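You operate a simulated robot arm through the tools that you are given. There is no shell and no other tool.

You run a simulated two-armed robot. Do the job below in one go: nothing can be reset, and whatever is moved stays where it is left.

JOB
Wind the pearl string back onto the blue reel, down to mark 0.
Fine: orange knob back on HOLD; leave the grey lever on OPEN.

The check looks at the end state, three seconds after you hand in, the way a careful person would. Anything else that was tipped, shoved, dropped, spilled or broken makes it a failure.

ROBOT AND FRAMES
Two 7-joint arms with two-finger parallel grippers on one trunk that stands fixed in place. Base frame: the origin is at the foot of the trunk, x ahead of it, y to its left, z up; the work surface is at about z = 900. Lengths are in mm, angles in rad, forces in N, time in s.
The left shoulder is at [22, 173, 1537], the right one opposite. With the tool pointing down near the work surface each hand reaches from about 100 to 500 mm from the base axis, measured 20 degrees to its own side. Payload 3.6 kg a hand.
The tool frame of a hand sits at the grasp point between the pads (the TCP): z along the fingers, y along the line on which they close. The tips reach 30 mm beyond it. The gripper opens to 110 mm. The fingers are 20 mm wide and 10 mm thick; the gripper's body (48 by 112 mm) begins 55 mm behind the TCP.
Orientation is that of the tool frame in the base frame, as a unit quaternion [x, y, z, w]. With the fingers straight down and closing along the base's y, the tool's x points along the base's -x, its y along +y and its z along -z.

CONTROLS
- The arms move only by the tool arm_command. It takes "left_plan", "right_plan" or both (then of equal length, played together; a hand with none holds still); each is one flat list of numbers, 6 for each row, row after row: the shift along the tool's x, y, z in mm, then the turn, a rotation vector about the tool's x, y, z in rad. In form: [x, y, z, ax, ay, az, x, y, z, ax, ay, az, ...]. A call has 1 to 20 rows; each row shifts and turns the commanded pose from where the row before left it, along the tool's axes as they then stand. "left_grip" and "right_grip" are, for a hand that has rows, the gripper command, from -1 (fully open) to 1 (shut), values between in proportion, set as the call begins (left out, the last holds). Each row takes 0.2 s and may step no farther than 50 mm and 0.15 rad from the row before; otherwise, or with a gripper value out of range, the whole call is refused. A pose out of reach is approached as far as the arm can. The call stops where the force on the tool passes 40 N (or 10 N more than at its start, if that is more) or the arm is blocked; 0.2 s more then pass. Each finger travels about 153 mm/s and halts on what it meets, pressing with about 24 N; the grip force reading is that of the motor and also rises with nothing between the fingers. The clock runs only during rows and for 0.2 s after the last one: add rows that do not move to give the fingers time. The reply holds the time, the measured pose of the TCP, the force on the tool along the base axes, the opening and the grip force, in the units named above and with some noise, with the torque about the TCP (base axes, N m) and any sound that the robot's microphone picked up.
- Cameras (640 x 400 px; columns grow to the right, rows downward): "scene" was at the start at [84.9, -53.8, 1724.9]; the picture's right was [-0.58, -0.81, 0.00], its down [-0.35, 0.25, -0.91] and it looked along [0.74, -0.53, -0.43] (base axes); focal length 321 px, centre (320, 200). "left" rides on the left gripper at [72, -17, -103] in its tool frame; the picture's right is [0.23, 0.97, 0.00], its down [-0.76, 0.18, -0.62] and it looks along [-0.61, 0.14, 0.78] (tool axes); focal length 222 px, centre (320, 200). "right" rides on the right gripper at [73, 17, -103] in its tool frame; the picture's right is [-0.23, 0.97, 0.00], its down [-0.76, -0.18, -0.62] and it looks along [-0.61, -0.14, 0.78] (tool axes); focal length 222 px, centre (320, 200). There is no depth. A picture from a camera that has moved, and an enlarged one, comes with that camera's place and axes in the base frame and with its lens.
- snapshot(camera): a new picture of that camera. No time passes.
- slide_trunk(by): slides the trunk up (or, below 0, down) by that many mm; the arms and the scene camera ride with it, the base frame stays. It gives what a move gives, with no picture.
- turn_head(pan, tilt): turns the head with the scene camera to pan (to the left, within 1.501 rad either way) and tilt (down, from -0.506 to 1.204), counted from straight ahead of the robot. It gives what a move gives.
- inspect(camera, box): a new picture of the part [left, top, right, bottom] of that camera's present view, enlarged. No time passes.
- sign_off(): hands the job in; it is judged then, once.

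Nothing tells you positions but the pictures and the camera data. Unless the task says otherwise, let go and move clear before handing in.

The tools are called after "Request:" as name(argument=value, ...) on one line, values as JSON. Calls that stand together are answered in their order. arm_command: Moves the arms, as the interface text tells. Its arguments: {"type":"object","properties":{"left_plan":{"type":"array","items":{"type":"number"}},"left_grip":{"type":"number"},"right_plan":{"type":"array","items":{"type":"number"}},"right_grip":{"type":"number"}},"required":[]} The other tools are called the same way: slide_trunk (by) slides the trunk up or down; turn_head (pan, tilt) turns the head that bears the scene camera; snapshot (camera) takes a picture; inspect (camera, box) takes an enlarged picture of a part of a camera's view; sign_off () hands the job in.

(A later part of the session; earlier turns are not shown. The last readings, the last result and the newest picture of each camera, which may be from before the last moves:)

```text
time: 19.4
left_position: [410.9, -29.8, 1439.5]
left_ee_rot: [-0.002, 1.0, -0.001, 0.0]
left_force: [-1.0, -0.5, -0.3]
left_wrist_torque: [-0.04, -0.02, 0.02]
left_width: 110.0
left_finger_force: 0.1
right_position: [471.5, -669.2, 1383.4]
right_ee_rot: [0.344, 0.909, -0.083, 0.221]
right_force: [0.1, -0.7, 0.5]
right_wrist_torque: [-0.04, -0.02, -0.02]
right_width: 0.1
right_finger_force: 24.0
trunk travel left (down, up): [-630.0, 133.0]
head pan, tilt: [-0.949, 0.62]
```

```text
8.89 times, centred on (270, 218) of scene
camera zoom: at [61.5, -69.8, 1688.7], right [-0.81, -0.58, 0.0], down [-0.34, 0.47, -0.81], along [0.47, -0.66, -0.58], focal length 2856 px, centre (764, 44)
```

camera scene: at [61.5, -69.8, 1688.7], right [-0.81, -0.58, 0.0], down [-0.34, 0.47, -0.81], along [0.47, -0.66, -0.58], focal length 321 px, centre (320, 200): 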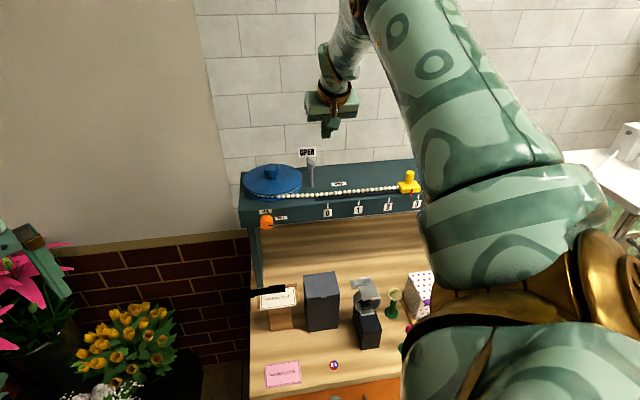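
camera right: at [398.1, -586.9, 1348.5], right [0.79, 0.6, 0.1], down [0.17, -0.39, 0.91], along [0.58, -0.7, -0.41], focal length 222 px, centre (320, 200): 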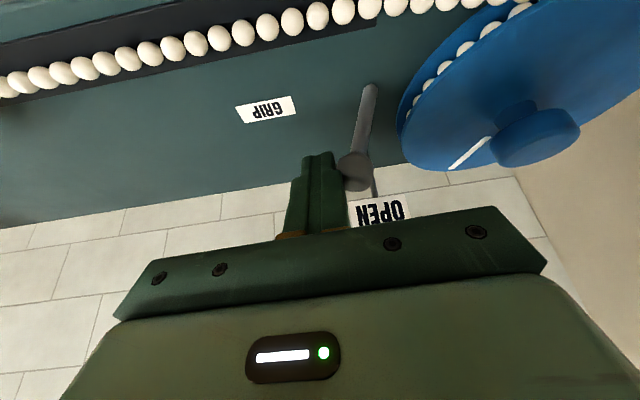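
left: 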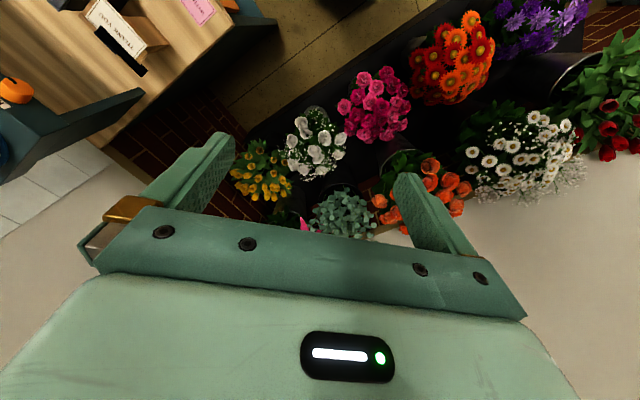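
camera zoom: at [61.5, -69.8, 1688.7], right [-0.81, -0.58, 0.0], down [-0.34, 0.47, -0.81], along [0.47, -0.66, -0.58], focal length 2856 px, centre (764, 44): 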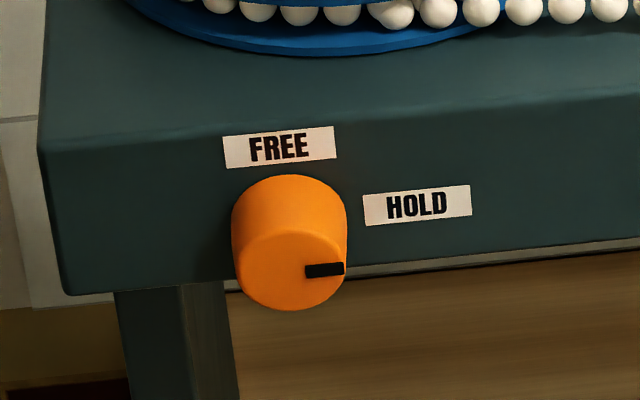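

The shelf is set at 45°, with its front facing (-0.71, 0.71). The orange knob's mark points right to HOLD and FREE is above it; I put its base at about (545, -510, 1172). I'll bring the right hand in front of the shelf before pitching it horizontal.

Request:
arm_command(right_plan=[30.5, 26.5, -20.5, 0, 0, 0, 30.5, 26.5, -20.5, 0, 0, 0, 30.5, 26.5, -20.5, 0, 0, 0, 30.5, 26.5, -20.5, 0, 0, 0, 30.5, 26.5, -20.5, 0, 0, 0], right_grip=0.1)

```text
time: 20.6
left_position: [410.3, -31.1, 1440.1]
left_ee_rot: [-0.001, 1.0, -0.001, 0.0]
left_force: [-0.1, 0.2, -0.5]
left_wrist_torque: [0.01, -0.01, 0.02]
left_width: 110.1
left_finger_force: 0.2
right_position: [414.3, -632.2, 1359.1]
right_ee_rot: [0.341, 0.911, -0.077, 0.221]
right_force: [-0.5, 0.5, 0.4]
right_wrist_torque: [0.0, -0.02, 0.02]
right_width: 49.6
right_finger_force: 0.1
right hand out of reach, approached as far as the arm can: row 1, 2, 3, 4, 5
trunk travel left (down, up): [-630.0, 133.0]
head pan, tilt: [-0.949, 0.62]
```

The hand's roll joint seems to be near its clockwise limit, and that is what causes the odd reach failures. The gripper is symmetric, so I'll turn it half a turn the other way and try again.

Request:
arm_command(right_plan=[0, 0, 0, 0, 0, -0.15, 0, 0, 0, 0, 0, -0.15, 0, 0, 0, 0, 0, -0.15, 0, 0, 0, 0, 0, -0.15, 0, 0, 0, 0, 0, -0.15, 0, 0, 0, 0, 0, -0.15, 0, 0, 0, 0, 0, -0.15, 0, 0, 0, 0, 0, -0.15, 0, 0, 0, 0, 0, -0.15, 0, 0, 0, 0, 0, -0.15])

Request:
snapshot(camera="scene")

```text
time: 22.8
left_position: [410.4, -30.4, 1440.6]
left_ee_rot: [-0.001, 1.0, 0.0, 0.0]
left_force: [-0.2, -0.6, -0.3]
left_wrist_torque: [0.01, -0.02, 0.0]
left_width: 109.9
left_finger_force: 0.0
right_position: [415.4, -633.2, 1360.4]
right_ee_rot: [-0.369, 0.9, -0.209, 0.103]
right_force: [1.4, -1.0, 0.1]
right_wrist_torque: [-0.02, 0.01, 0.01]
right_width: 49.3
right_finger_force: 0.0
trunk travel left (down, up): [-630.0, 133.0]
head pan, tilt: [-0.949, 0.62]
```

```text
taken
camera scene: at [61.6, -71.5, 1688.6], right [-0.81, -0.58, 0.0], down [-0.34, 0.47, -0.81], along [0.47, -0.66, -0.58], focal length 321 px, centre (320, 200)
```

scene: 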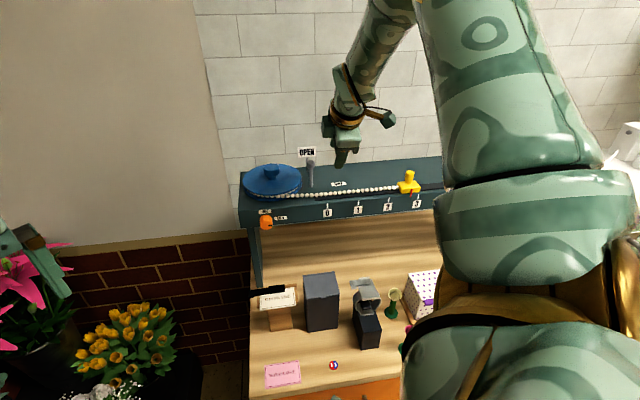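

Request:
arm_command(right_plan=[0, 0, 0, 0, 0, -0.149, 0, 0, 0, 0, 0, -0.149, 0, 0, 0, 0, 0, -0.149, 0, 0, 0, 0, 0, -0.149, 0, 0, 0, 0, 0, -0.149, 0, 0, 0, 0, 0, -0.149, 0, 0, 0, 0, 0, -0.149, 0, 0, 0, 0, 0, -0.149, 0, 0, 0, 0, 0, -0.149, 0, 0, 0, 0, 0, -0.149, 0, 0, 0, 0, 0, -0.149])

Request:
snapshot(camera="right")

```text
time: 25.2
left_position: [411.0, -31.1, 1439.8]
left_ee_rot: [0.0, 1.0, 0.0, 0.0]
left_force: [0.0, -0.3, 0.3]
left_wrist_torque: [-0.03, 0.02, -0.01]
left_width: 110.0
left_finger_force: 0.0
right_position: [416.2, -634.5, 1360.5]
right_ee_rot: [0.909, -0.344, 0.219, 0.082]
right_force: [0.9, -0.2, -0.3]
right_wrist_torque: [0.04, -0.01, 0.01]
right_width: 49.4
right_finger_force: 0.1
trunk travel left (down, up): [-630.0, 133.0]
head pan, tilt: [-0.949, 0.62]
```

```text
taken
camera right: at [417.7, -659.3, 1484.3], right [-0.8, -0.6, -0.11], down [-0.6, 0.77, 0.21], along [-0.04, 0.23, -0.97], focal length 222 px, centre (320, 200)
```

right: 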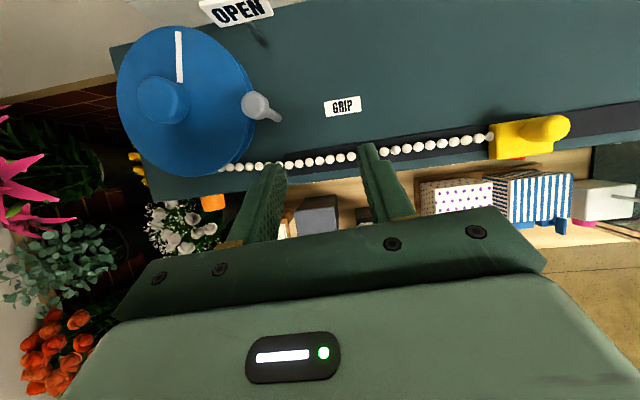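

Much better: the wrist camera now looks straight down at the shelf. I'll move the hand in front of the shelf.

Request:
arm_command(right_plan=[-27.7, -32, -19.7, 0, 0, 0, -27.7, -32, -19.7, 0, 0, 0, -27.7, -32, -19.7, 0, 0, 0, -27.7, -32, -19.7, 0, 0, 0])

```text
time: 26.2
left_position: [411.0, -29.4, 1439.0]
left_ee_rot: [-0.001, 1.0, -0.001, 0.001]
left_force: [-0.1, -0.2, -0.3]
left_wrist_torque: [-0.02, -0.01, -0.01]
left_width: 109.9
left_finger_force: 0.0
right_position: [399.6, -446.8, 1381.6]
right_ee_rot: [0.909, -0.344, 0.22, 0.083]
right_force: [0.3, 0.3, -0.5]
right_wrist_torque: [-0.03, 0.03, -0.01]
right_width: 49.6
right_finger_force: 0.1
trunk travel left (down, up): [-630.0, 133.0]
head pan, tilt: [-0.949, 0.62]
```

Request:
arm_command(right_plan=[-5.3, -6.6, 26.5, 0, 0.137, 0, -8.8, -6.6, 25.6, 0, 0.137, 0, -12.2, -6.6, 24.1, 0, 0.137, 0, -15.4, -6.6, 22.2, 0, 0.137, 0])

Request:
snapshot(camera="scene")

Request:
snapshot(camera="right")

```text
time: 27.2
left_position: [411.0, -30.7, 1439.7]
left_ee_rot: [-0.002, 1.0, 0.0, 0.0]
left_force: [0.2, 0.6, 0.8]
left_wrist_torque: [0.0, 0.01, -0.02]
left_width: 110.0
left_finger_force: 0.0
right_position: [424.3, -449.6, 1310.8]
right_ee_rot: [0.854, -0.325, 0.381, 0.143]
right_force: [0.1, -0.1, 0.7]
right_wrist_torque: [0.03, 0.03, -0.01]
right_width: 49.4
right_finger_force: 0.1
right hand out of reach, approached as far as the arm can: row 3, 4
trunk travel left (down, up): [-630.0, 133.0]
head pan, tilt: [-0.949, 0.62]
```

```text
taken
camera scene: at [61.2, -70.8, 1688.6], right [-0.81, -0.58, 0.0], down [-0.34, 0.47, -0.81], along [0.47, -0.66, -0.58], focal length 321 px, centre (320, 200)
```

scene: 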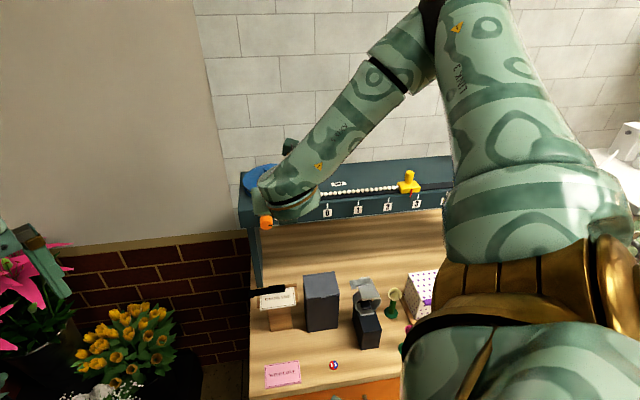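

```text
taken
camera right: at [393.2, -443.3, 1433.3], right [-0.76, -0.63, -0.17], down [-0.61, 0.78, -0.15], along [0.23, -0.01, -0.97], focal length 222 px, centre (320, 200)
```

right: 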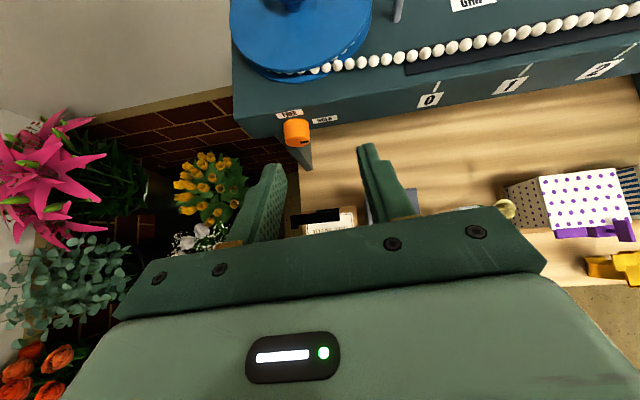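

Pitching fully horizontal with the right hand is blocked by its wrist. The left arm is better placed for the knob, so the right arm should do the winding. I'll move the right hand back over the reel, more upright, and test its reach there.

Request:
arm_command(right_plan=[40.1, 0, 17.7, 0, -0.14, 0, 42.2, 0, 11.9, 0, -0.14, 0, 43.4, 0, 5.9, 0, -0.14, 0, 43.9, 0, -0.2, 0, -0.14, 0, 43.4, 0, -6.3, 0, 0, 0])

Request:
snapshot(camera="right")

```text
time: 28.4
left_position: [413.4, -31.2, 1438.8]
left_ee_rot: [-0.001, 1.0, 0.0, -0.001]
left_force: [-0.5, 0.6, -0.2]
left_wrist_torque: [0.02, -0.01, -0.03]
left_width: 109.8
left_finger_force: 0.0
right_position: [571.1, -577.6, 1397.3]
right_ee_rot: [0.927, -0.351, 0.127, 0.048]
right_force: [0.4, -0.4, -0.3]
right_wrist_torque: [0.01, 0.0, -0.03]
right_width: 49.4
right_finger_force: 0.0
right hand out of reach, approached as far as the arm can: row 5
trunk travel left (down, up): [-630.0, 133.0]
head pan, tilt: [-0.949, 0.62]
```

```text
taken
camera right: at [592.1, -619.1, 1515.9], right [-0.81, -0.58, -0.06], down [-0.56, 0.73, 0.39], along [-0.18, 0.35, -0.92], focal length 222 px, centre (320, 200)
```

right: 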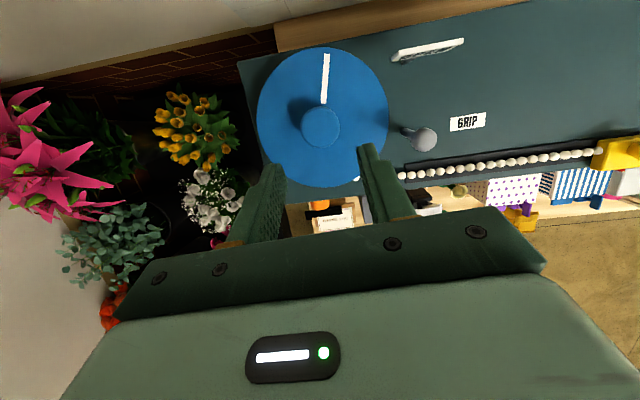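

The right hand now reaches over the reel with a tilt of only about 15°. I'll check the arm posture, and look left before lowering the trunk.

Request:
snapshot(camera="scene")

Request:
turn_head(pan=0.3, tilt=0.7)

Request:
snapshot(camera="scene")

Request:
snapshot(camera="left")

```text
taken
camera scene: at [63.9, -70.8, 1688.5], right [-0.81, -0.58, 0.0], down [-0.34, 0.47, -0.81], along [0.47, -0.66, -0.58], focal length 321 px, centre (320, 200)
```

scene: 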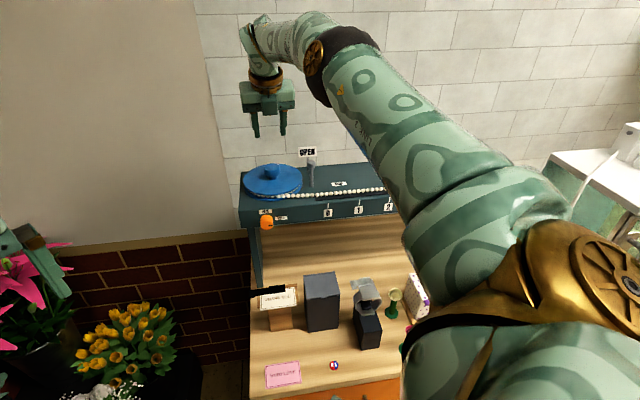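

```text
time: 29.9
left_position: [410.8, -30.9, 1439.5]
left_ee_rot: [-0.001, 1.0, 0.0, -0.001]
left_force: [-0.2, -0.1, -0.1]
left_wrist_torque: [-0.03, 0.0, -0.02]
left_width: 109.9
left_finger_force: 0.1
right_position: [568.7, -579.4, 1398.9]
right_ee_rot: [0.926, -0.352, 0.128, 0.048]
right_force: [0.8, -0.4, 0.3]
right_wrist_torque: [0.01, 0.0, -0.03]
right_width: 49.4
right_finger_force: 0.1
trunk travel left (down, up): [-630.0, 133.0]
head pan, tilt: [0.3, 0.7]
```

```text
taken
camera scene: at [91.7, 24.9, 1681.6], right [0.29, -0.96, 0.0], down [-0.62, -0.19, -0.76], along [0.73, 0.23, -0.64], focal length 321 px, centre (320, 200)
```

scene: 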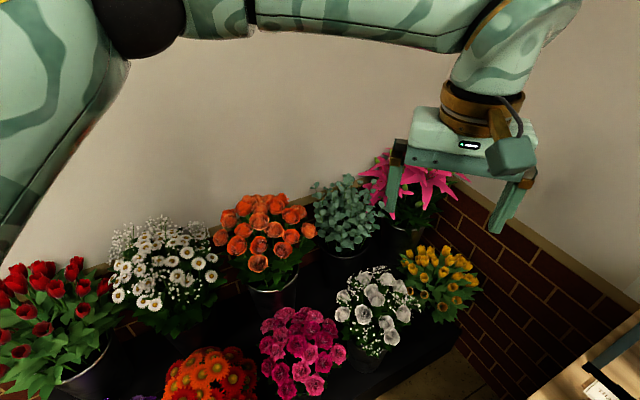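

```text
taken
camera left: at [338.5, -48.0, 1543.7], right [-0.23, 0.97, 0.0], down [0.76, 0.18, 0.62], along [0.61, 0.14, -0.78], focal length 222 px, centre (320, 200)
```

left: 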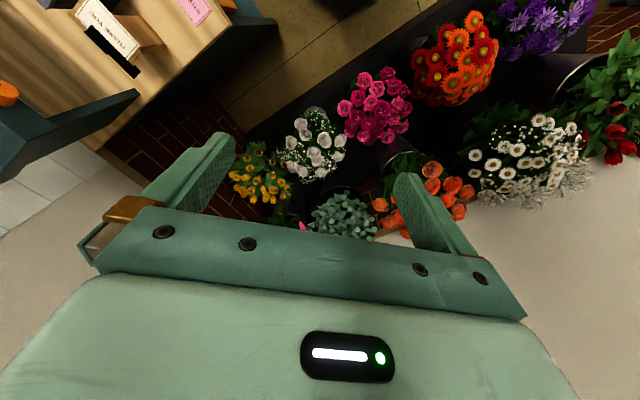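

The flowers are far off and low, so the trunk can be lowered safely. First I'll test whether the right hand can be fully vertical over the reel.

Request:
turn_head(pan=-0.95, tilt=0.62)

Request:
arm_command(right_plan=[0, 0, 10, 0, -0.13, 0, 0, 0, 10, 0, -0.13, 0, 10, 0, 10, 0, 0, 0, 10, 0, 10, 0, 0, 0])

```text
time: 31.3
left_position: [411.4, -30.9, 1439.6]
left_ee_rot: [0.0, 1.0, 0.0, 0.001]
left_force: [-1.2, 0.5, -1.0]
left_wrist_torque: [0.01, -0.02, 0.01]
left_width: 109.9
left_finger_force: 0.2
right_position: [568.3, -579.3, 1397.8]
right_ee_rot: [0.925, -0.353, 0.128, 0.049]
right_force: [0.4, -0.2, -0.2]
right_wrist_torque: [0.01, -0.03, -0.01]
right_width: 49.4
right_finger_force: 0.1
trunk travel left (down, up): [-630.0, 133.0]
head pan, tilt: [-0.949, 0.62]
```

```text
time: 32.3
left_position: [411.5, -32.2, 1438.9]
left_ee_rot: [0.0, 1.0, 0.0, 0.0]
left_force: [0.3, 0.0, -0.4]
left_wrist_torque: [0.0, -0.03, -0.01]
left_width: 110.2
left_finger_force: 0.1
right_position: [546.5, -572.8, 1374.2]
right_ee_rot: [0.932, -0.353, 0.071, 0.025]
right_force: [0.1, -0.2, 0.0]
right_wrist_torque: [0.0, -0.02, 0.05]
right_width: 49.6
right_finger_force: 0.0
right hand out of reach, approached as far as the arm can: row 1, 2, 3, 4
trunk travel left (down, up): [-630.0, 133.0]
head pan, tilt: [-0.949, 0.62]
```

The wrist reach works out to about 632 mm from each shoulder, so both hands can work together if the trunk is lowered about 270 mm: right on the reel, left on the knob. I'll raise and retract the right hand, then lower the trunk in stages.

Request:
arm_command(right_plan=[-13.5, -2.2, -37.7, 0, 0.072, 0, -10.8, -2.2, -38.6, 0, 0.072, 0, -8, -2.2, -39.3, 0, 0.072, 0, -5.1, -2.2, -39.7, 0, 0.072, 0, -2.2, -2.2, -40, 0, 0.072, 0])

Request:
slide_trunk(by=-140)

Request:
snapshot(camera="scene")

```text
time: 33.5
left_position: [409.2, -30.7, 1440.7]
left_ee_rot: [-0.001, 1.0, 0.0, 0.001]
left_force: [0.2, 0.2, 0.1]
left_wrist_torque: [-0.03, 0.01, 0.01]
left_width: 109.9
left_finger_force: 0.1
right_position: [479.0, -500.1, 1552.3]
right_ee_rot: [0.904, -0.343, 0.238, 0.089]
right_force: [-1.6, -0.2, 0.5]
right_wrist_torque: [0.0, -0.01, 0.01]
right_width: 49.3
right_finger_force: 0.1
trunk travel left (down, up): [-630.0, 133.0]
head pan, tilt: [-0.949, 0.62]
```

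```text
time: 35.2
left_position: [410.1, -30.7, 1298.8]
left_ee_rot: [-0.001, 1.0, 0.0, 0.0]
left_force: [-0.2, -0.2, -0.1]
left_wrist_torque: [0.03, -0.02, 0.04]
left_width: 109.9
left_finger_force: 0.0
right_position: [481.9, -501.5, 1410.7]
right_ee_rot: [0.905, -0.342, 0.237, 0.088]
right_force: [-0.4, 0.8, 0.4]
right_wrist_torque: [0.0, -0.01, 0.0]
right_width: 49.4
right_finger_force: 0.0
trunk travel left (down, up): [-490.0, 273.0]
head pan, tilt: [-0.949, 0.62]
```

```text
taken
camera scene: at [73.8, -71.3, 1548.2], right [-0.81, -0.58, 0.0], down [-0.34, 0.47, -0.81], along [0.47, -0.66, -0.58], focal length 321 px, centre (320, 200)
```

scene: 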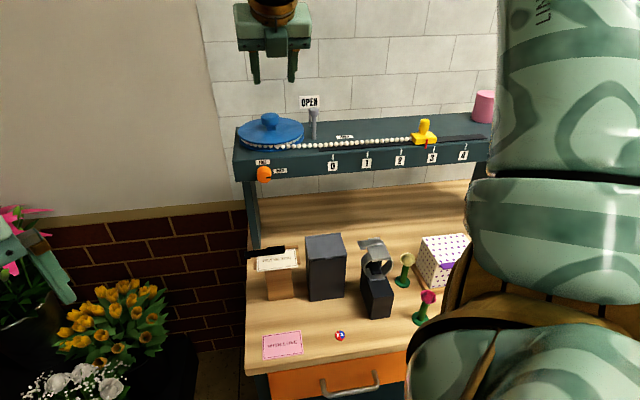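

Request:
arm_command(right_plan=[19.6, 0, -34.9, 0, 0, 0, 19.6, 0, -34.9, 0, 0, 0, 19.6, 0, -34.9, 0, 0, 0], left_plan=[0, 0, 0, 0, 0, 0.145, 0, 0, 0, 0, 0, 0.145, 0, 0, 0, 0, 0, 0.145])

Request:
slide_trunk(by=-130)

Request:
snapshot(camera="scene")

```text
time: 36.0
left_position: [410.9, -30.5, 1299.4]
left_ee_rot: [0.215, 0.977, 0.0, 0.0]
left_force: [-0.4, 0.3, -0.4]
left_wrist_torque: [0.01, 0.01, 0.02]
left_width: 109.9
left_finger_force: 0.0
right_position: [482.5, -501.7, 1530.5]
right_ee_rot: [0.905, -0.343, 0.236, 0.087]
right_force: [-0.9, -0.7, 0.0]
right_wrist_torque: [0.02, 0.02, 0.02]
right_width: 49.4
right_finger_force: 0.1
trunk travel left (down, up): [-490.0, 273.0]
head pan, tilt: [-0.949, 0.62]
```

```text
time: 37.5
left_position: [410.2, -31.9, 1169.4]
left_ee_rot: [0.214, 0.977, 0.0, 0.0]
left_force: [0.2, -0.6, 0.2]
left_wrist_torque: [-0.02, -0.06, -0.03]
left_width: 109.9
left_finger_force: 0.1
right_position: [481.2, -502.0, 1402.9]
right_ee_rot: [0.904, -0.344, 0.237, 0.087]
right_force: [0.4, -0.2, 0.2]
right_wrist_torque: [0.0, -0.03, 0.0]
right_width: 49.6
right_finger_force: 0.0
trunk travel left (down, up): [-360.0, 403.0]
head pan, tilt: [-0.949, 0.62]
```

```text
taken
camera scene: at [105.2, -71.3, 1417.1], right [-0.81, -0.58, 0.0], down [-0.34, 0.47, -0.81], along [0.47, -0.66, -0.58], focal length 321 px, centre (320, 200)
```

scene: 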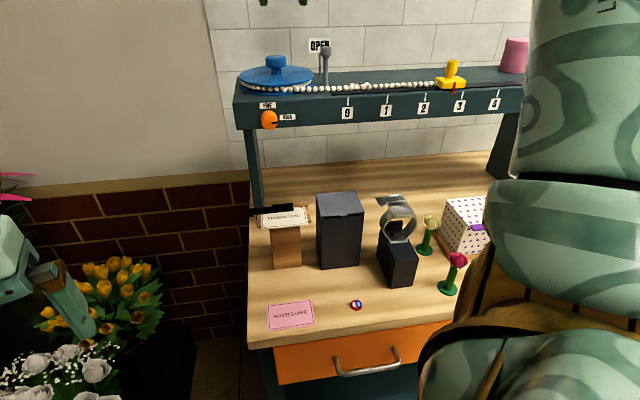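

Request:
inspect(camera="scene", box=[230, 50, 350, 150])

Request:
inspect(camera="scene", box=[330, 40, 530, 140])

Request:
snapshot(camera="left")

Request:
snapshot(camera="right")

```text
4.00 times, centred on (290, 100) of scene
camera zoom: at [105.2, -71.3, 1417.1], right [-0.81, -0.58, 0.0], down [-0.34, 0.47, -0.81], along [0.47, -0.66, -0.58], focal length 1285 px, centre (440, 600)
```

zoom: 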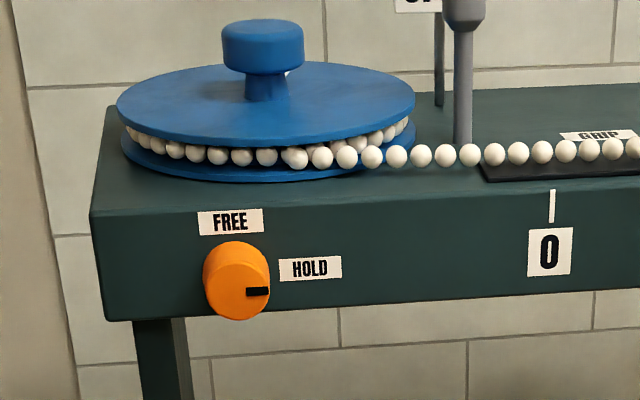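

```text
3.20 times, centred on (430, 90) of scene
camera zoom: at [105.2, -71.3, 1417.1], right [-0.81, -0.58, 0.0], down [-0.34, 0.47, -0.81], along [0.47, -0.66, -0.58], focal length 1028 px, centre (-32, 552)
```

zoom: 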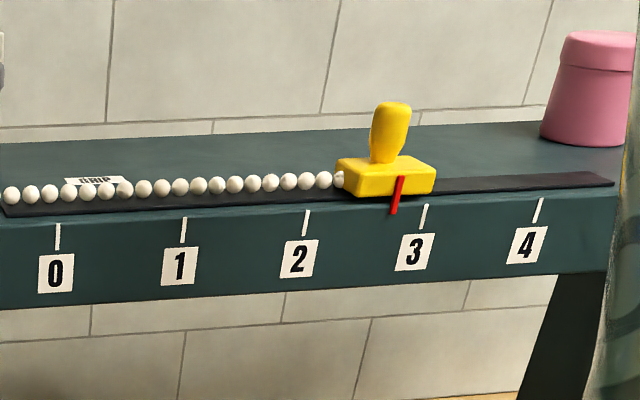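

```text
taken
camera left: at [337.5, -15.6, 1274.0], right [0.2, 0.98, 0.0], down [0.77, -0.16, 0.62], along [0.61, -0.13, -0.78], focal length 222 px, centre (320, 200)
```

left: 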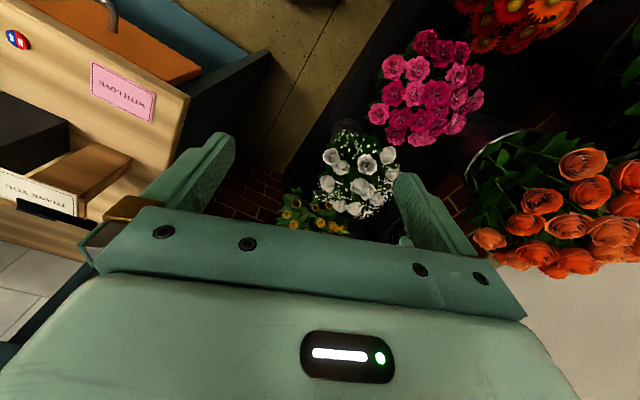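

```text
taken
camera right: at [479.8, -524.1, 1527.2], right [-0.79, -0.6, -0.12], down [-0.61, 0.78, 0.17], along [-0.01, 0.21, -0.98], focal length 222 px, centre (320, 200)
```

right: 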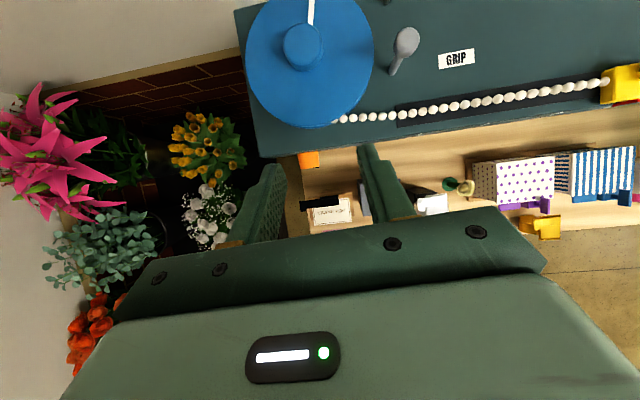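

With the high and low views I now have good fixes: reel knob at (596, -597, 1268), orange knob face at about (516, -480, 1186), shelf top near 1222. Next I'll roll the left hand into the free half of its wrist range.

Request:
arm_command(left_plan=[0, 0, 0, 0, 0, 0.1455, 0, 0, 0, 0, 0, 0.1455, 0, 0, 0, 0, 0, 0.1455, 0, 0, 0, 0, 0, 0.1455, 0, 0, 0, 0, 0, 0.1455, 0, 0, 0, 0, 0, 0.1455, 0, 0, 0, 0, 0, 0.1455, 0, 0, 0, 0, 0, 0.1455, 0, 0, 0, 0, 0, 0.1455, 0, 0, 0, 0, 0, 0.1455, 0, 0, 0, 0, 0, 0.1455, 0, 0, 0, 0, 0, 0.1455], left_grip=0.1)

Request:
arm_command(left_plan=[0, 0, 0, 0, 0, 0.1455, 0, 0, 0, 0, 0, 0.1455, 0, 0, 0, 0, 0, 0.1455, 0, 0, 0, 0, 0, 0.1455, 0, 0, 0, 0, 0, 0.1455, 0, 0, 0, 0, 0, 0.1455, 0, 0, 0, 0, 0, 0.1455, 0, 0, 0, 0, 0, 0.1455, 0, 0, 0, 0, 0, 0.1455, 0, 0, 0, 0, 0, 0.1455, 0, 0, 0, 0, 0, 0.1455, 0, 0, 0, 0, 0, 0.1455])

```text
time: 40.1
left_position: [411.6, -31.6, 1169.4]
left_ee_rot: [0.355, 0.935, 0.0, 0.0]
left_force: [-0.6, 0.3, 0.2]
left_wrist_torque: [-0.02, 0.0, -0.03]
left_width: 49.3
left_finger_force: 0.1
left hand out of reach, approached as far as the arm can: row 3, 4, 5, 6, 7, 8, 9, 10, 11, 12
right_position: [481.0, -501.2, 1401.3]
right_ee_rot: [0.905, -0.342, 0.238, 0.089]
right_force: [0.5, 0.1, -0.9]
right_wrist_torque: [-0.01, 0.0, 0.01]
right_width: 49.4
right_finger_force: 0.1
trunk travel left (down, up): [-360.0, 403.0]
head pan, tilt: [-0.949, 0.62]
```

```text
time: 42.7
left_position: [411.6, -30.8, 1169.3]
left_ee_rot: [0.354, 0.935, 0.0, 0.001]
left_force: [-0.4, 0.1, 0.3]
left_wrist_torque: [-0.01, -0.01, 0.05]
left_width: 49.5
left_finger_force: 0.1
left hand out of reach, approached as far as the arm can: row 1, 2, 3, 4, 5, 6, 7, 8, 9, 10, 11, 12
right_position: [481.2, -502.2, 1402.7]
right_ee_rot: [0.904, -0.343, 0.237, 0.089]
right_force: [-0.9, 0.2, 0.1]
right_wrist_torque: [0.02, 0.0, 0.0]
right_width: 49.7
right_finger_force: 0.1
trunk travel left (down, up): [-360.0, 403.0]
head pan, tilt: [-0.949, 0.62]
```

The left hand's free direction is counter-clockwise as well, so I'll roll it that way by half a turn.

Request:
arm_command(left_plan=[0, 0, 0, 0, 0, -0.147, 0, 0, 0, 0, 0, -0.147, 0, 0, 0, 0, 0, -0.147, 0, 0, 0, 0, 0, -0.147, 0, 0, 0, 0, 0, -0.147, 0, 0, 0, 0, 0, -0.147, 0, 0, 0, 0, 0, -0.147, 0, 0, 0, 0, 0, -0.147, 0, 0, 0, 0, 0, -0.147, 0, 0, 0, 0, 0, -0.147])

Request:
arm_command(left_plan=[0, 0, 0, 0, 0, -0.147, 0, 0, 0, 0, 0, -0.147, 0, 0, 0, 0, 0, -0.147, 0, 0, 0, 0, 0, -0.147, 0, 0, 0, 0, 0, -0.147, 0, 0, 0, 0, 0, -0.147, 0, 0, 0, 0, 0, -0.147, 0, 0, 0, 0, 0, -0.147, 0, 0, 0, 0, 0, -0.147, 0, 0, 0, 0, 0, -0.147, 0, 0, 0, 0, 0, -0.147])

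```text
time: 44.9
left_position: [411.4, -32.2, 1168.7]
left_ee_rot: [-0.366, 0.931, 0.0, 0.001]
left_force: [0.9, -0.2, 0.4]
left_wrist_torque: [-0.01, -0.01, -0.03]
left_width: 49.4
left_finger_force: 0.1
right_position: [481.2, -501.9, 1401.5]
right_ee_rot: [0.905, -0.343, 0.237, 0.089]
right_force: [0.1, 0.0, -0.4]
right_wrist_torque: [-0.02, -0.02, 0.02]
right_width: 49.4
right_finger_force: 0.1
trunk travel left (down, up): [-360.0, 403.0]
head pan, tilt: [-0.949, 0.62]
```

```text
time: 47.3
left_position: [411.0, -30.8, 1169.8]
left_ee_rot: [0.926, -0.379, 0.0, 0.0]
left_force: [0.7, -0.2, 0.1]
left_wrist_torque: [0.02, -0.01, -0.01]
left_width: 49.5
left_finger_force: 0.0
right_position: [482.3, -502.8, 1401.5]
right_ee_rot: [0.905, -0.343, 0.237, 0.088]
right_force: [-0.2, 0.5, 0.0]
right_wrist_torque: [-0.01, 0.03, -0.02]
right_width: 49.7
right_finger_force: 0.0
trunk travel left (down, up): [-360.0, 403.0]
head pan, tilt: [-0.949, 0.62]
```

Request:
arm_command(left_plan=[27.6, 22.4, -1.5, 0, 0.143, 0, 27.5, 22.4, 2.5, 0, 0.143, 0, 26.9, 22.4, 6.3, 0, 0.143, 0, 25.7, 22.4, 10.1, 0, 0.143, 0, 24, 22.4, 13.7, 0, 0.143, 0, 21.8, 22.4, 17, 0, 0.143, 0])

Request:
snapshot(camera="scene")

Request:
snapshot(camera="left")

```text
time: 48.7
left_position: [433.9, -244.3, 1178.0]
left_ee_rot: [0.841, -0.345, 0.385, 0.159]
left_force: [-0.3, 0.1, 0.4]
left_wrist_torque: [-0.01, 0.0, -0.01]
left_width: 49.6
left_finger_force: 0.1
right_position: [480.9, -502.8, 1401.5]
right_ee_rot: [0.904, -0.344, 0.237, 0.088]
right_force: [-0.2, -0.2, -0.6]
right_wrist_torque: [-0.01, -0.01, 0.0]
right_width: 49.6
right_finger_force: 0.2
trunk travel left (down, up): [-360.0, 403.0]
head pan, tilt: [-0.949, 0.62]
```

```text
taken
camera scene: at [105.7, -72.4, 1416.9], right [-0.81, -0.58, 0.0], down [-0.34, 0.47, -0.81], along [0.47, -0.66, -0.58], focal length 321 px, centre (320, 200)
```

scene: 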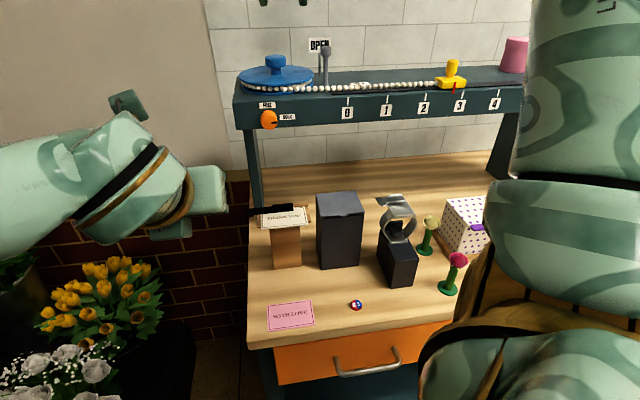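

```text
taken
camera left: at [424.3, -210.2, 1301.5], right [-0.58, -0.8, 0.17], down [-0.81, 0.55, -0.17], along [0.04, -0.24, -0.97], focal length 222 px, centre (320, 200)
```

left: 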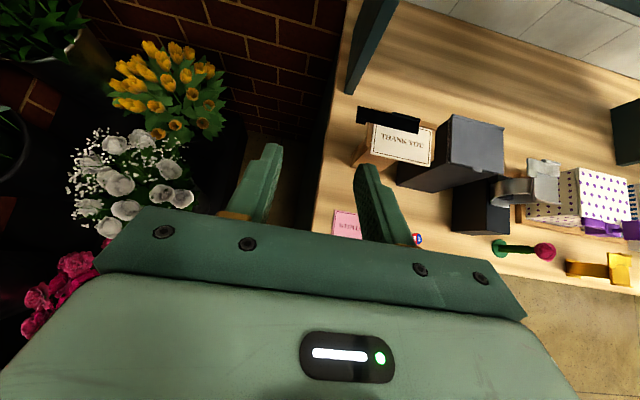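

Request:
arm_command(left_plan=[19.2, 22.4, 19.9, 0, 0.143, 0, 16.1, 22.4, 22.4, 0, 0.143, 0, 12.8, 22.4, 24.5, 0, 0.143, 0, 9.1, 22.4, 26.1, 0, 0.143, 0, 5.3, 22.4, 27.1, 0, 0.143, 0])

Request:
snapshot(camera="scene")

Request:
snapshot(camera="left")

```text
time: 49.9
left_position: [483.5, -311.4, 1228.2]
left_ee_rot: [0.719, -0.297, 0.58, 0.24]
left_force: [0.4, -0.2, 0.5]
left_wrist_torque: [0.0, 0.0, -0.01]
left_width: 49.2
left_finger_force: 0.0
left hand out of reach, approached as far as the arm can: row 3, 4, 5
right_position: [481.8, -502.2, 1401.9]
right_ee_rot: [0.904, -0.344, 0.237, 0.089]
right_force: [0.1, -0.5, -0.3]
right_wrist_torque: [0.02, 0.02, 0.03]
right_width: 49.6
right_finger_force: 0.0
trunk travel left (down, up): [-360.0, 403.0]
head pan, tilt: [-0.949, 0.62]
```

```text
taken
camera scene: at [105.8, -71.5, 1416.9], right [-0.81, -0.58, 0.0], down [-0.34, 0.47, -0.81], along [0.47, -0.66, -0.58], focal length 321 px, centre (320, 200)
```

scene: 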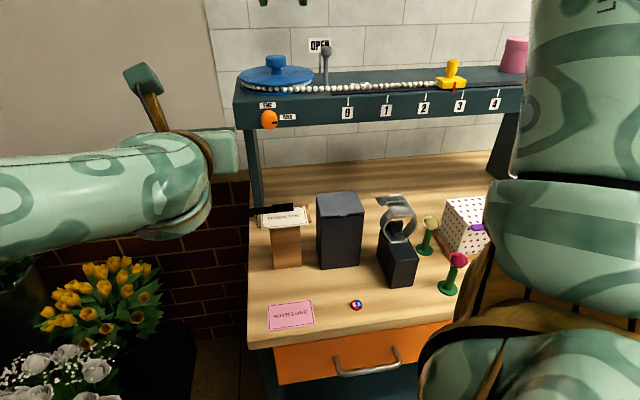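

```text
taken
camera left: at [434.8, -238.0, 1321.4], right [-0.65, -0.72, 0.22], down [-0.67, 0.42, -0.61], along [0.35, -0.55, -0.76], focal length 222 px, centre (320, 200)
```

left: 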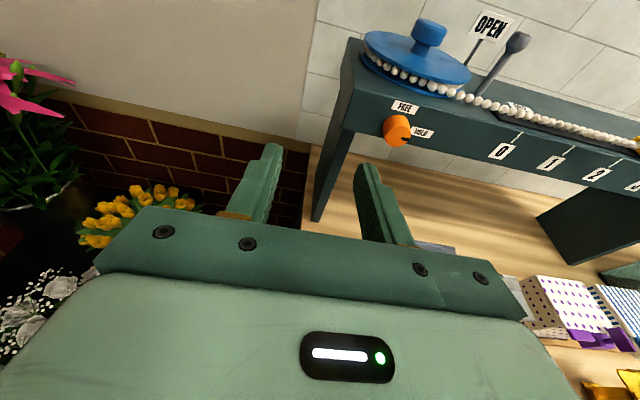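

Request:
arm_command(left_plan=[-9.8, 32, 21.1, 0, 0, 0, -9.8, 32, 21.1, 0, 0, 0, -9.8, 32, 21.1, 0, 0, 0])

Request:
snapshot(camera="left")

Request:
snapshot(camera="scene")

```text
time: 50.7
left_position: [479.6, -320.7, 1232.8]
left_ee_rot: [0.721, -0.297, 0.579, 0.24]
left_force: [-1.5, 1.0, -0.4]
left_wrist_torque: [-0.02, -0.01, 0.01]
left_width: 49.5
left_finger_force: 0.1
left hand out of reach, approached as far as the arm can: row 1, 2, 3
right_position: [481.3, -501.9, 1400.6]
right_ee_rot: [0.905, -0.342, 0.237, 0.087]
right_force: [-0.5, 0.1, 1.2]
right_wrist_torque: [0.0, -0.01, -0.04]
right_width: 49.3
right_finger_force: 0.0
trunk travel left (down, up): [-360.0, 403.0]
head pan, tilt: [-0.949, 0.62]
```

```text
taken
camera left: at [432.0, -247.3, 1326.3], right [-0.65, -0.72, 0.22], down [-0.67, 0.42, -0.61], along [0.35, -0.55, -0.76], focal length 222 px, centre (320, 200)
```

left: 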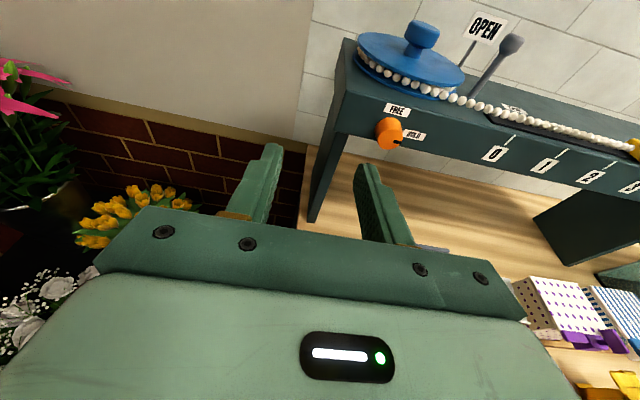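

```text
taken
camera scene: at [105.9, -71.7, 1416.9], right [-0.81, -0.58, 0.0], down [-0.34, 0.47, -0.81], along [0.47, -0.66, -0.58], focal length 321 px, centre (320, 200)
```

scene: 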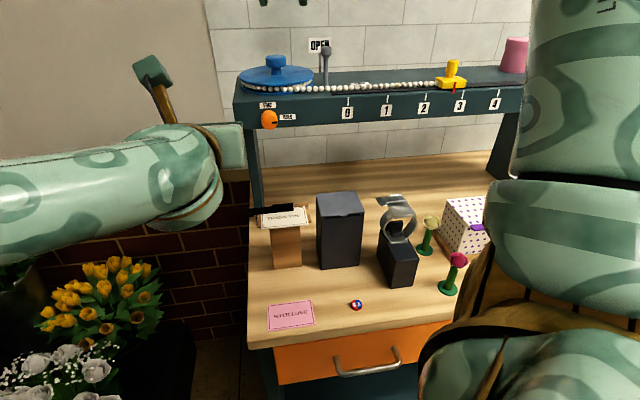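

The left wrist seems to be at its bend limit in this in-between pose. I'll turn the tool more in line with the forearm, move out, and turn back once the arm is more extended.

Request:
arm_command(left_plan=[0, 0, 0, -0.137, 0, 0.03, 0, 0, 0, -0.137, 0, 0.03])

```text
time: 51.3
left_position: [486.7, -316.5, 1233.3]
left_ee_rot: [0.67, -0.395, 0.541, 0.319]
left_force: [0.3, 0.7, -0.3]
left_wrist_torque: [0.01, -0.01, 0.01]
left_width: 49.7
left_finger_force: 0.0
left hand out of reach, approached as far as the arm can: row 1
right_position: [484.2, -500.9, 1400.6]
right_ee_rot: [0.905, -0.343, 0.238, 0.088]
right_force: [-0.2, -0.4, 1.1]
right_wrist_torque: [0.01, -0.01, 0.0]
right_width: 49.8
right_finger_force: 0.1
trunk travel left (down, up): [-360.0, 403.0]
head pan, tilt: [-0.949, 0.62]
```

Request:
arm_command(left_plan=[-15.9, 32, 27.3, 0, 0, 0, -15.9, 32, 27.3, 0, 0, 0, -15.9, 32, 27.3, 0, 0, 0, -15.9, 32, 27.3, 0, 0, 0])

Request:
snapshot(camera="scene")

```text
time: 52.3
left_position: [467.7, -354.6, 1213.1]
left_ee_rot: [0.671, -0.394, 0.541, 0.318]
left_force: [0.0, 0.9, -0.3]
left_wrist_torque: [-0.01, 0.0, -0.03]
left_width: 49.4
left_finger_force: 0.1
left hand out of reach, approached as far as the arm can: row 2, 3, 4
right_position: [481.1, -502.2, 1401.6]
right_ee_rot: [0.905, -0.343, 0.237, 0.088]
right_force: [0.3, 0.4, 0.8]
right_wrist_torque: [0.0, 0.0, 0.0]
right_width: 49.5
right_finger_force: 0.1
trunk travel left (down, up): [-360.0, 403.0]
head pan, tilt: [-0.949, 0.62]
```

```text
taken
camera scene: at [105.8, -71.4, 1416.9], right [-0.81, -0.58, 0.0], down [-0.34, 0.47, -0.81], along [0.47, -0.66, -0.58], focal length 321 px, centre (320, 200)
```

scene: 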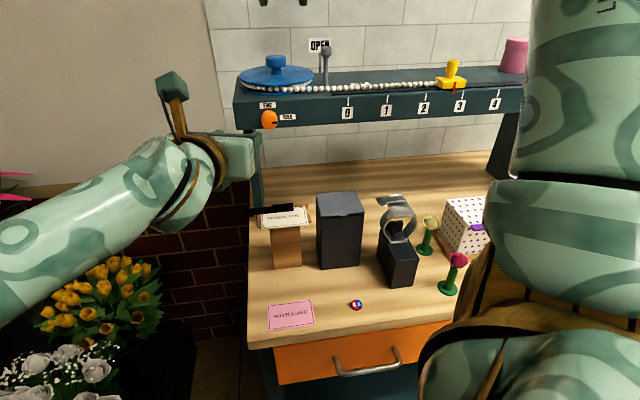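

The left arm can't cross far enough to reach the knob. I'll bring it back clear and use the right hand with the trunk raised, where its wrist bends less to point at the panel.

Request:
arm_command(left_plan=[3, -15, -38.3, 0, -0.14, 0, -2.3, -15, -38.3, 0, -0.14, 0, -7.6, -15, -37.6, 0, -0.14, 0, -12.8, -15, -36.2, 0, -0.14, 0, -17.7, -15, -34, 0, -0.14, 0, -22.3, -15, -31.3, 0, -0.14, 0, -26.4, -15, -27.8, 0, -0.14, 0, -30, -15, -23.9, 0, -0.14, 0])

```text
time: 54.1
left_position: [428.6, -39.4, 1300.6]
left_ee_rot: [0.855, -0.504, 0.102, 0.06]
left_force: [0.5, 0.0, 0.0]
left_wrist_torque: [-0.04, -0.02, 0.02]
left_width: 49.5
left_finger_force: 0.0
right_position: [481.6, -502.2, 1402.4]
right_ee_rot: [0.904, -0.343, 0.237, 0.088]
right_force: [-0.1, -0.2, 0.6]
right_wrist_torque: [-0.01, 0.03, 0.03]
right_width: 49.6
right_finger_force: 0.0
trunk travel left (down, up): [-360.0, 403.0]
head pan, tilt: [-0.949, 0.62]
```

Request:
arm_command(left_plan=[-37.5, -12.8, -9, 0, 0, 0, -37.5, -12.8, -9, 0, 0, 0, -37.5, -12.8, -9, 0, 0, 0, -37.5, -12.8, -9, 0, 0, 0])

Request:
slide_trunk(by=400)

```text
time: 55.1
left_position: [398.5, 123.0, 1301.6]
left_ee_rot: [0.856, -0.503, 0.104, 0.061]
left_force: [0.1, 0.4, -0.1]
left_wrist_torque: [-0.01, -0.01, 0.0]
left_width: 49.3
left_finger_force: 0.1
right_position: [480.8, -500.9, 1402.9]
right_ee_rot: [0.904, -0.343, 0.238, 0.089]
right_force: [-0.7, 0.3, 0.2]
right_wrist_torque: [-0.01, -0.03, -0.01]
right_width: 49.5
right_finger_force: 0.1
trunk travel left (down, up): [-360.0, 403.0]
head pan, tilt: [-0.949, 0.62]
```

```text
time: 59.0
left_position: [398.5, 120.2, 1700.6]
left_ee_rot: [0.856, -0.504, 0.102, 0.06]
left_force: [0.2, -0.2, 0.6]
left_wrist_torque: [0.03, -0.01, 0.03]
left_width: 49.6
left_finger_force: 0.1
right_position: [481.8, -501.2, 1801.9]
right_ee_rot: [0.904, -0.343, 0.237, 0.088]
right_force: [0.2, 1.0, -0.3]
right_wrist_torque: [0.01, -0.03, -0.01]
right_width: 49.5
right_finger_force: 0.1
trunk travel left (down, up): [-760.0, 3.0]
head pan, tilt: [-0.949, 0.62]
```

Request:
arm_command(right_plan=[-33.5, -2.2, 33, 0, 0, 0, -33.5, -2.2, 33, 0, 0, 0, -33.5, -2.2, 33, 0, 0, 0, -33.5, -2.2, 33, 0, 0, 0, -33.5, -2.2, 33, 0, 0, 0, -33.5, -2.2, 33, 0, 0, 0, -33.5, -2.2, 33, 0, 0, 0, -33.5, -2.2, 33, 0, 0, 0, -33.5, -2.2, 33, 0, 0, 0, -33.5, -2.2, 33, 0, 0, 0])

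Request:
snapshot(camera="scene")

```text
time: 61.2
left_position: [400.7, 121.4, 1700.4]
left_ee_rot: [0.856, -0.504, 0.102, 0.06]
left_force: [0.3, -0.2, 0.9]
left_wrist_torque: [0.02, 0.02, -0.01]
left_width: 49.6
left_finger_force: 0.1
right_position: [400.3, -396.7, 1351.2]
right_ee_rot: [0.904, -0.344, 0.238, 0.088]
right_force: [0.4, -0.4, -0.8]
right_wrist_torque: [-0.04, 0.02, -0.02]
right_width: 49.5
right_finger_force: 0.0
trunk travel left (down, up): [-760.0, 3.0]
head pan, tilt: [-0.949, 0.62]
```

```text
taken
camera scene: at [60.2, -71.6, 1818.3], right [-0.81, -0.58, 0.0], down [-0.34, 0.47, -0.81], along [0.47, -0.66, -0.58], focal length 321 px, centre (320, 200)
```

scene: 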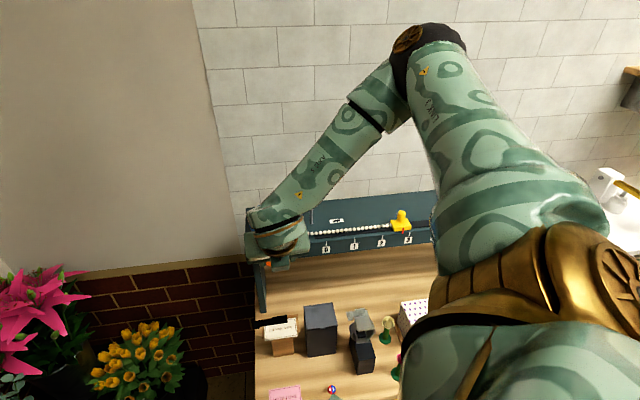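

Request:
arm_command(right_plan=[-6.2, -3.3, 26.6, 0, 0.124, 0, -9.5, -3.3, 25.6, 0, 0.124, 0, -12.5, -3.3, 24.2, 0, 0.124, 0, -15.4, -3.3, 22.5, 0, 0.124, 0, -18.1, -3.3, 20.4, 0, 0.124, 0])

Request:
snapshot(camera="right")

Request:
snapshot(camera="scene")

```text
time: 62.4
left_position: [401.3, 122.2, 1700.2]
left_ee_rot: [0.856, -0.503, 0.103, 0.062]
left_force: [-0.8, 0.0, 0.3]
left_wrist_torque: [-0.04, -0.02, -0.04]
left_width: 49.5
left_finger_force: 0.0
right_position: [409.8, -396.5, 1315.4]
right_ee_rot: [0.885, -0.335, 0.303, 0.113]
right_force: [0.1, 0.4, 0.0]
right_wrist_torque: [-0.02, 0.06, 0.0]
right_width: 49.5
right_finger_force: 0.1
right hand out of reach, approached as far as the arm can: row 2, 3, 4, 5
trunk travel left (down, up): [-760.0, 3.0]
head pan, tilt: [-0.949, 0.62]
```

```text
taken
camera right: at [395.5, -406.3, 1441.7], right [-0.78, -0.61, -0.14], down [-0.62, 0.78, 0.03], along [0.09, 0.11, -0.99], focal length 222 px, centre (320, 200)
```

right: 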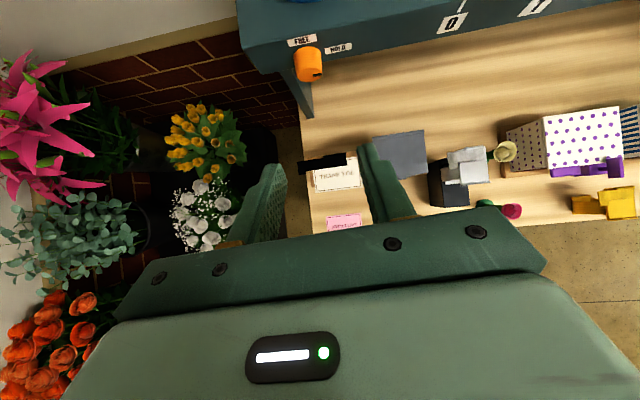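

```text
taken
camera scene: at [60.7, -69.9, 1818.4], right [-0.81, -0.58, 0.0], down [-0.34, 0.47, -0.81], along [0.47, -0.66, -0.58], focal length 321 px, centre (320, 200)
```

scene: 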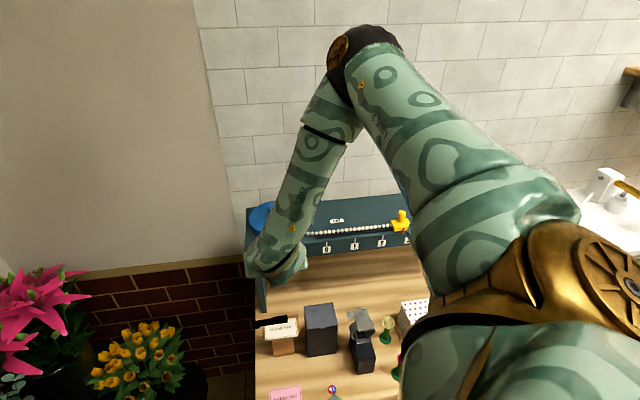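

The limit shows up in this roll too, which suggests the middle of the roll range is a quarter turn from here. I'll roll the right hand 90° back and try pitching again.

Request:
arm_command(right_plan=[0, 0, 0, 0, 0, 0.15, 0, 0, 0, 0, 0, 0.15, 0, 0, 0, 0, 0, 0.15, 0, 0, 0, 0, 0, 0.15, 0, 0, 0, 0, 0, 0.15, 0, 0, 0, 0, 0, 0.15, 0, 0, 0, 0, 0, 0.15, 0, 0, 0, 0, 0, 0.15, 0, 0, 0, 0, 0, 0.15, 0, 0, 0, 0, 0, 0.15])

```text
time: 64.6
left_position: [398.1, 121.2, 1702.1]
left_ee_rot: [0.856, -0.503, 0.102, 0.059]
left_force: [0.6, 0.0, -0.3]
left_wrist_torque: [0.0, 0.0, 0.01]
left_width: 49.5
left_finger_force: 0.1
right_position: [403.8, -431.3, 1380.5]
right_ee_rot: [-0.419, 0.85, -0.295, 0.123]
right_force: [-0.1, 0.4, -0.2]
right_wrist_torque: [-0.01, 0.0, 0.01]
right_width: 49.7
right_finger_force: 0.0
right hand out of reach, approached as far as the arm can: row 6, 7, 8, 9, 10
trunk travel left (down, up): [-760.0, 3.0]
head pan, tilt: [-0.949, 0.62]
```

Request:
arm_command(right_plan=[0, 0, 0, 0, 0, -0.15, 0, 0, 0, 0, 0, -0.15, 0, 0, 0, 0, 0, -0.15, 0, 0, 0, 0, 0, -0.15, 0, 0, 0, 0, 0, -0.15, 0, 0, 0, 0, 0, -0.15, 0, 0, 0, 0, 0, -0.15, 0, 0, 0, 0, 0, -0.15, 0, 0, 0, 0, 0, -0.15, 0, 0, 0, 0, 0, -0.15, 0, 0, 0, 0, 0, -0.15, 0, 0, 0, 0, 0, -0.15, 0, 0, 0, 0, 0, -0.15, 0, 0, 0, 0, 0, -0.15, 0, 0, 0, 0, 0, -0.15, 0, 0, 0, 0, 0, -0.15, 0, 0, 0, 0, 0, -0.15, 0, 0, 0, 0, 0, -0.15, 0, 0, 0, 0, 0, -0.15, 0, 0, 0, 0, 0, -0.15])

Request:
snapshot(camera="scene")

```text
time: 68.8
left_position: [400.3, 121.1, 1700.3]
left_ee_rot: [0.856, -0.502, 0.102, 0.06]
left_force: [0.5, 0.8, -0.9]
left_wrist_torque: [-0.01, -0.02, 0.0]
left_width: 49.6
left_finger_force: 0.0
right_position: [403.4, -430.2, 1381.0]
right_ee_rot: [0.876, 0.359, 0.144, 0.289]
right_force: [1.2, -1.0, -0.2]
right_wrist_torque: [-0.01, -0.01, 0.05]
right_width: 49.2
right_finger_force: 0.1
trunk travel left (down, up): [-760.0, 3.0]
head pan, tilt: [-0.949, 0.62]
```

```text
taken
camera scene: at [59.4, -71.1, 1818.4], right [-0.81, -0.58, 0.0], down [-0.34, 0.47, -0.81], along [0.47, -0.66, -0.58], focal length 321 px, centre (320, 200)
```

scene: 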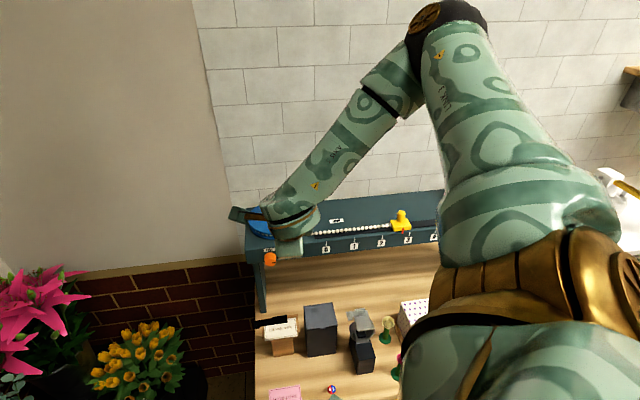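

Request:
arm_command(right_plan=[6.3, -11.7, 26.2, -0.131, 0, 0, 6.3, -15, 24.4, -0.131, 0, 0, 6.3, -18.1, 22.3, -0.131, 0, 0, 6.3, -20.9, 19.7, -0.131, 0, 0, 6.3, -23.3, 16.8, -0.131, 0, 0])

Request:
snapshot(camera="scene")

Request:
snapshot(camera="right")

```text
time: 70.0
left_position: [400.4, 120.1, 1700.3]
left_ee_rot: [0.856, -0.503, 0.102, 0.06]
left_force: [-0.4, -0.3, -1.1]
left_wrist_torque: [-0.02, 0.01, -0.01]
left_width: 49.5
left_finger_force: 0.0
right_position: [405.4, -439.5, 1378.3]
right_ee_rot: [0.866, 0.346, 0.153, 0.328]
right_force: [0.0, -0.1, 0.1]
right_wrist_torque: [0.04, 0.0, 0.0]
right_width: 49.4
right_finger_force: 0.0
right hand out of reach, approached as far as the arm can: row 1, 2, 3, 4, 5
trunk travel left (down, up): [-760.0, 3.0]
head pan, tilt: [-0.949, 0.62]
```

```text
taken
camera scene: at [59.2, -71.6, 1818.4], right [-0.81, -0.58, 0.0], down [-0.34, 0.47, -0.81], along [0.47, -0.66, -0.58], focal length 321 px, centre (320, 200)
```

scene: 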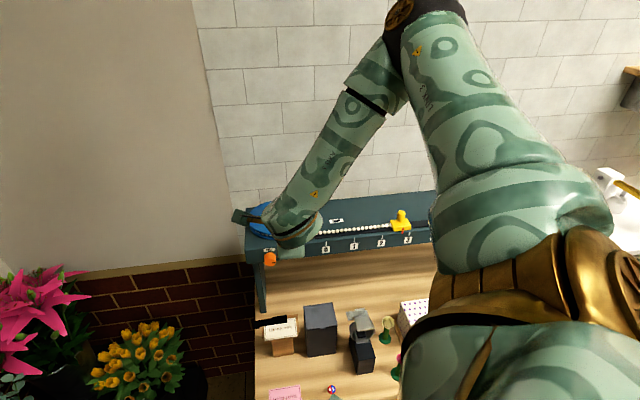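

```text
taken
camera right: at [416.3, -351.5, 1468.5], right [0.32, -0.69, 0.65], down [-0.94, -0.15, 0.31], along [-0.12, -0.71, -0.7], focal length 222 px, centre (320, 200)
```

right: 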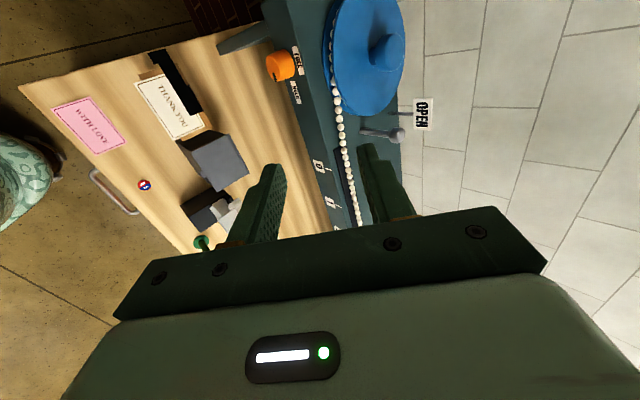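

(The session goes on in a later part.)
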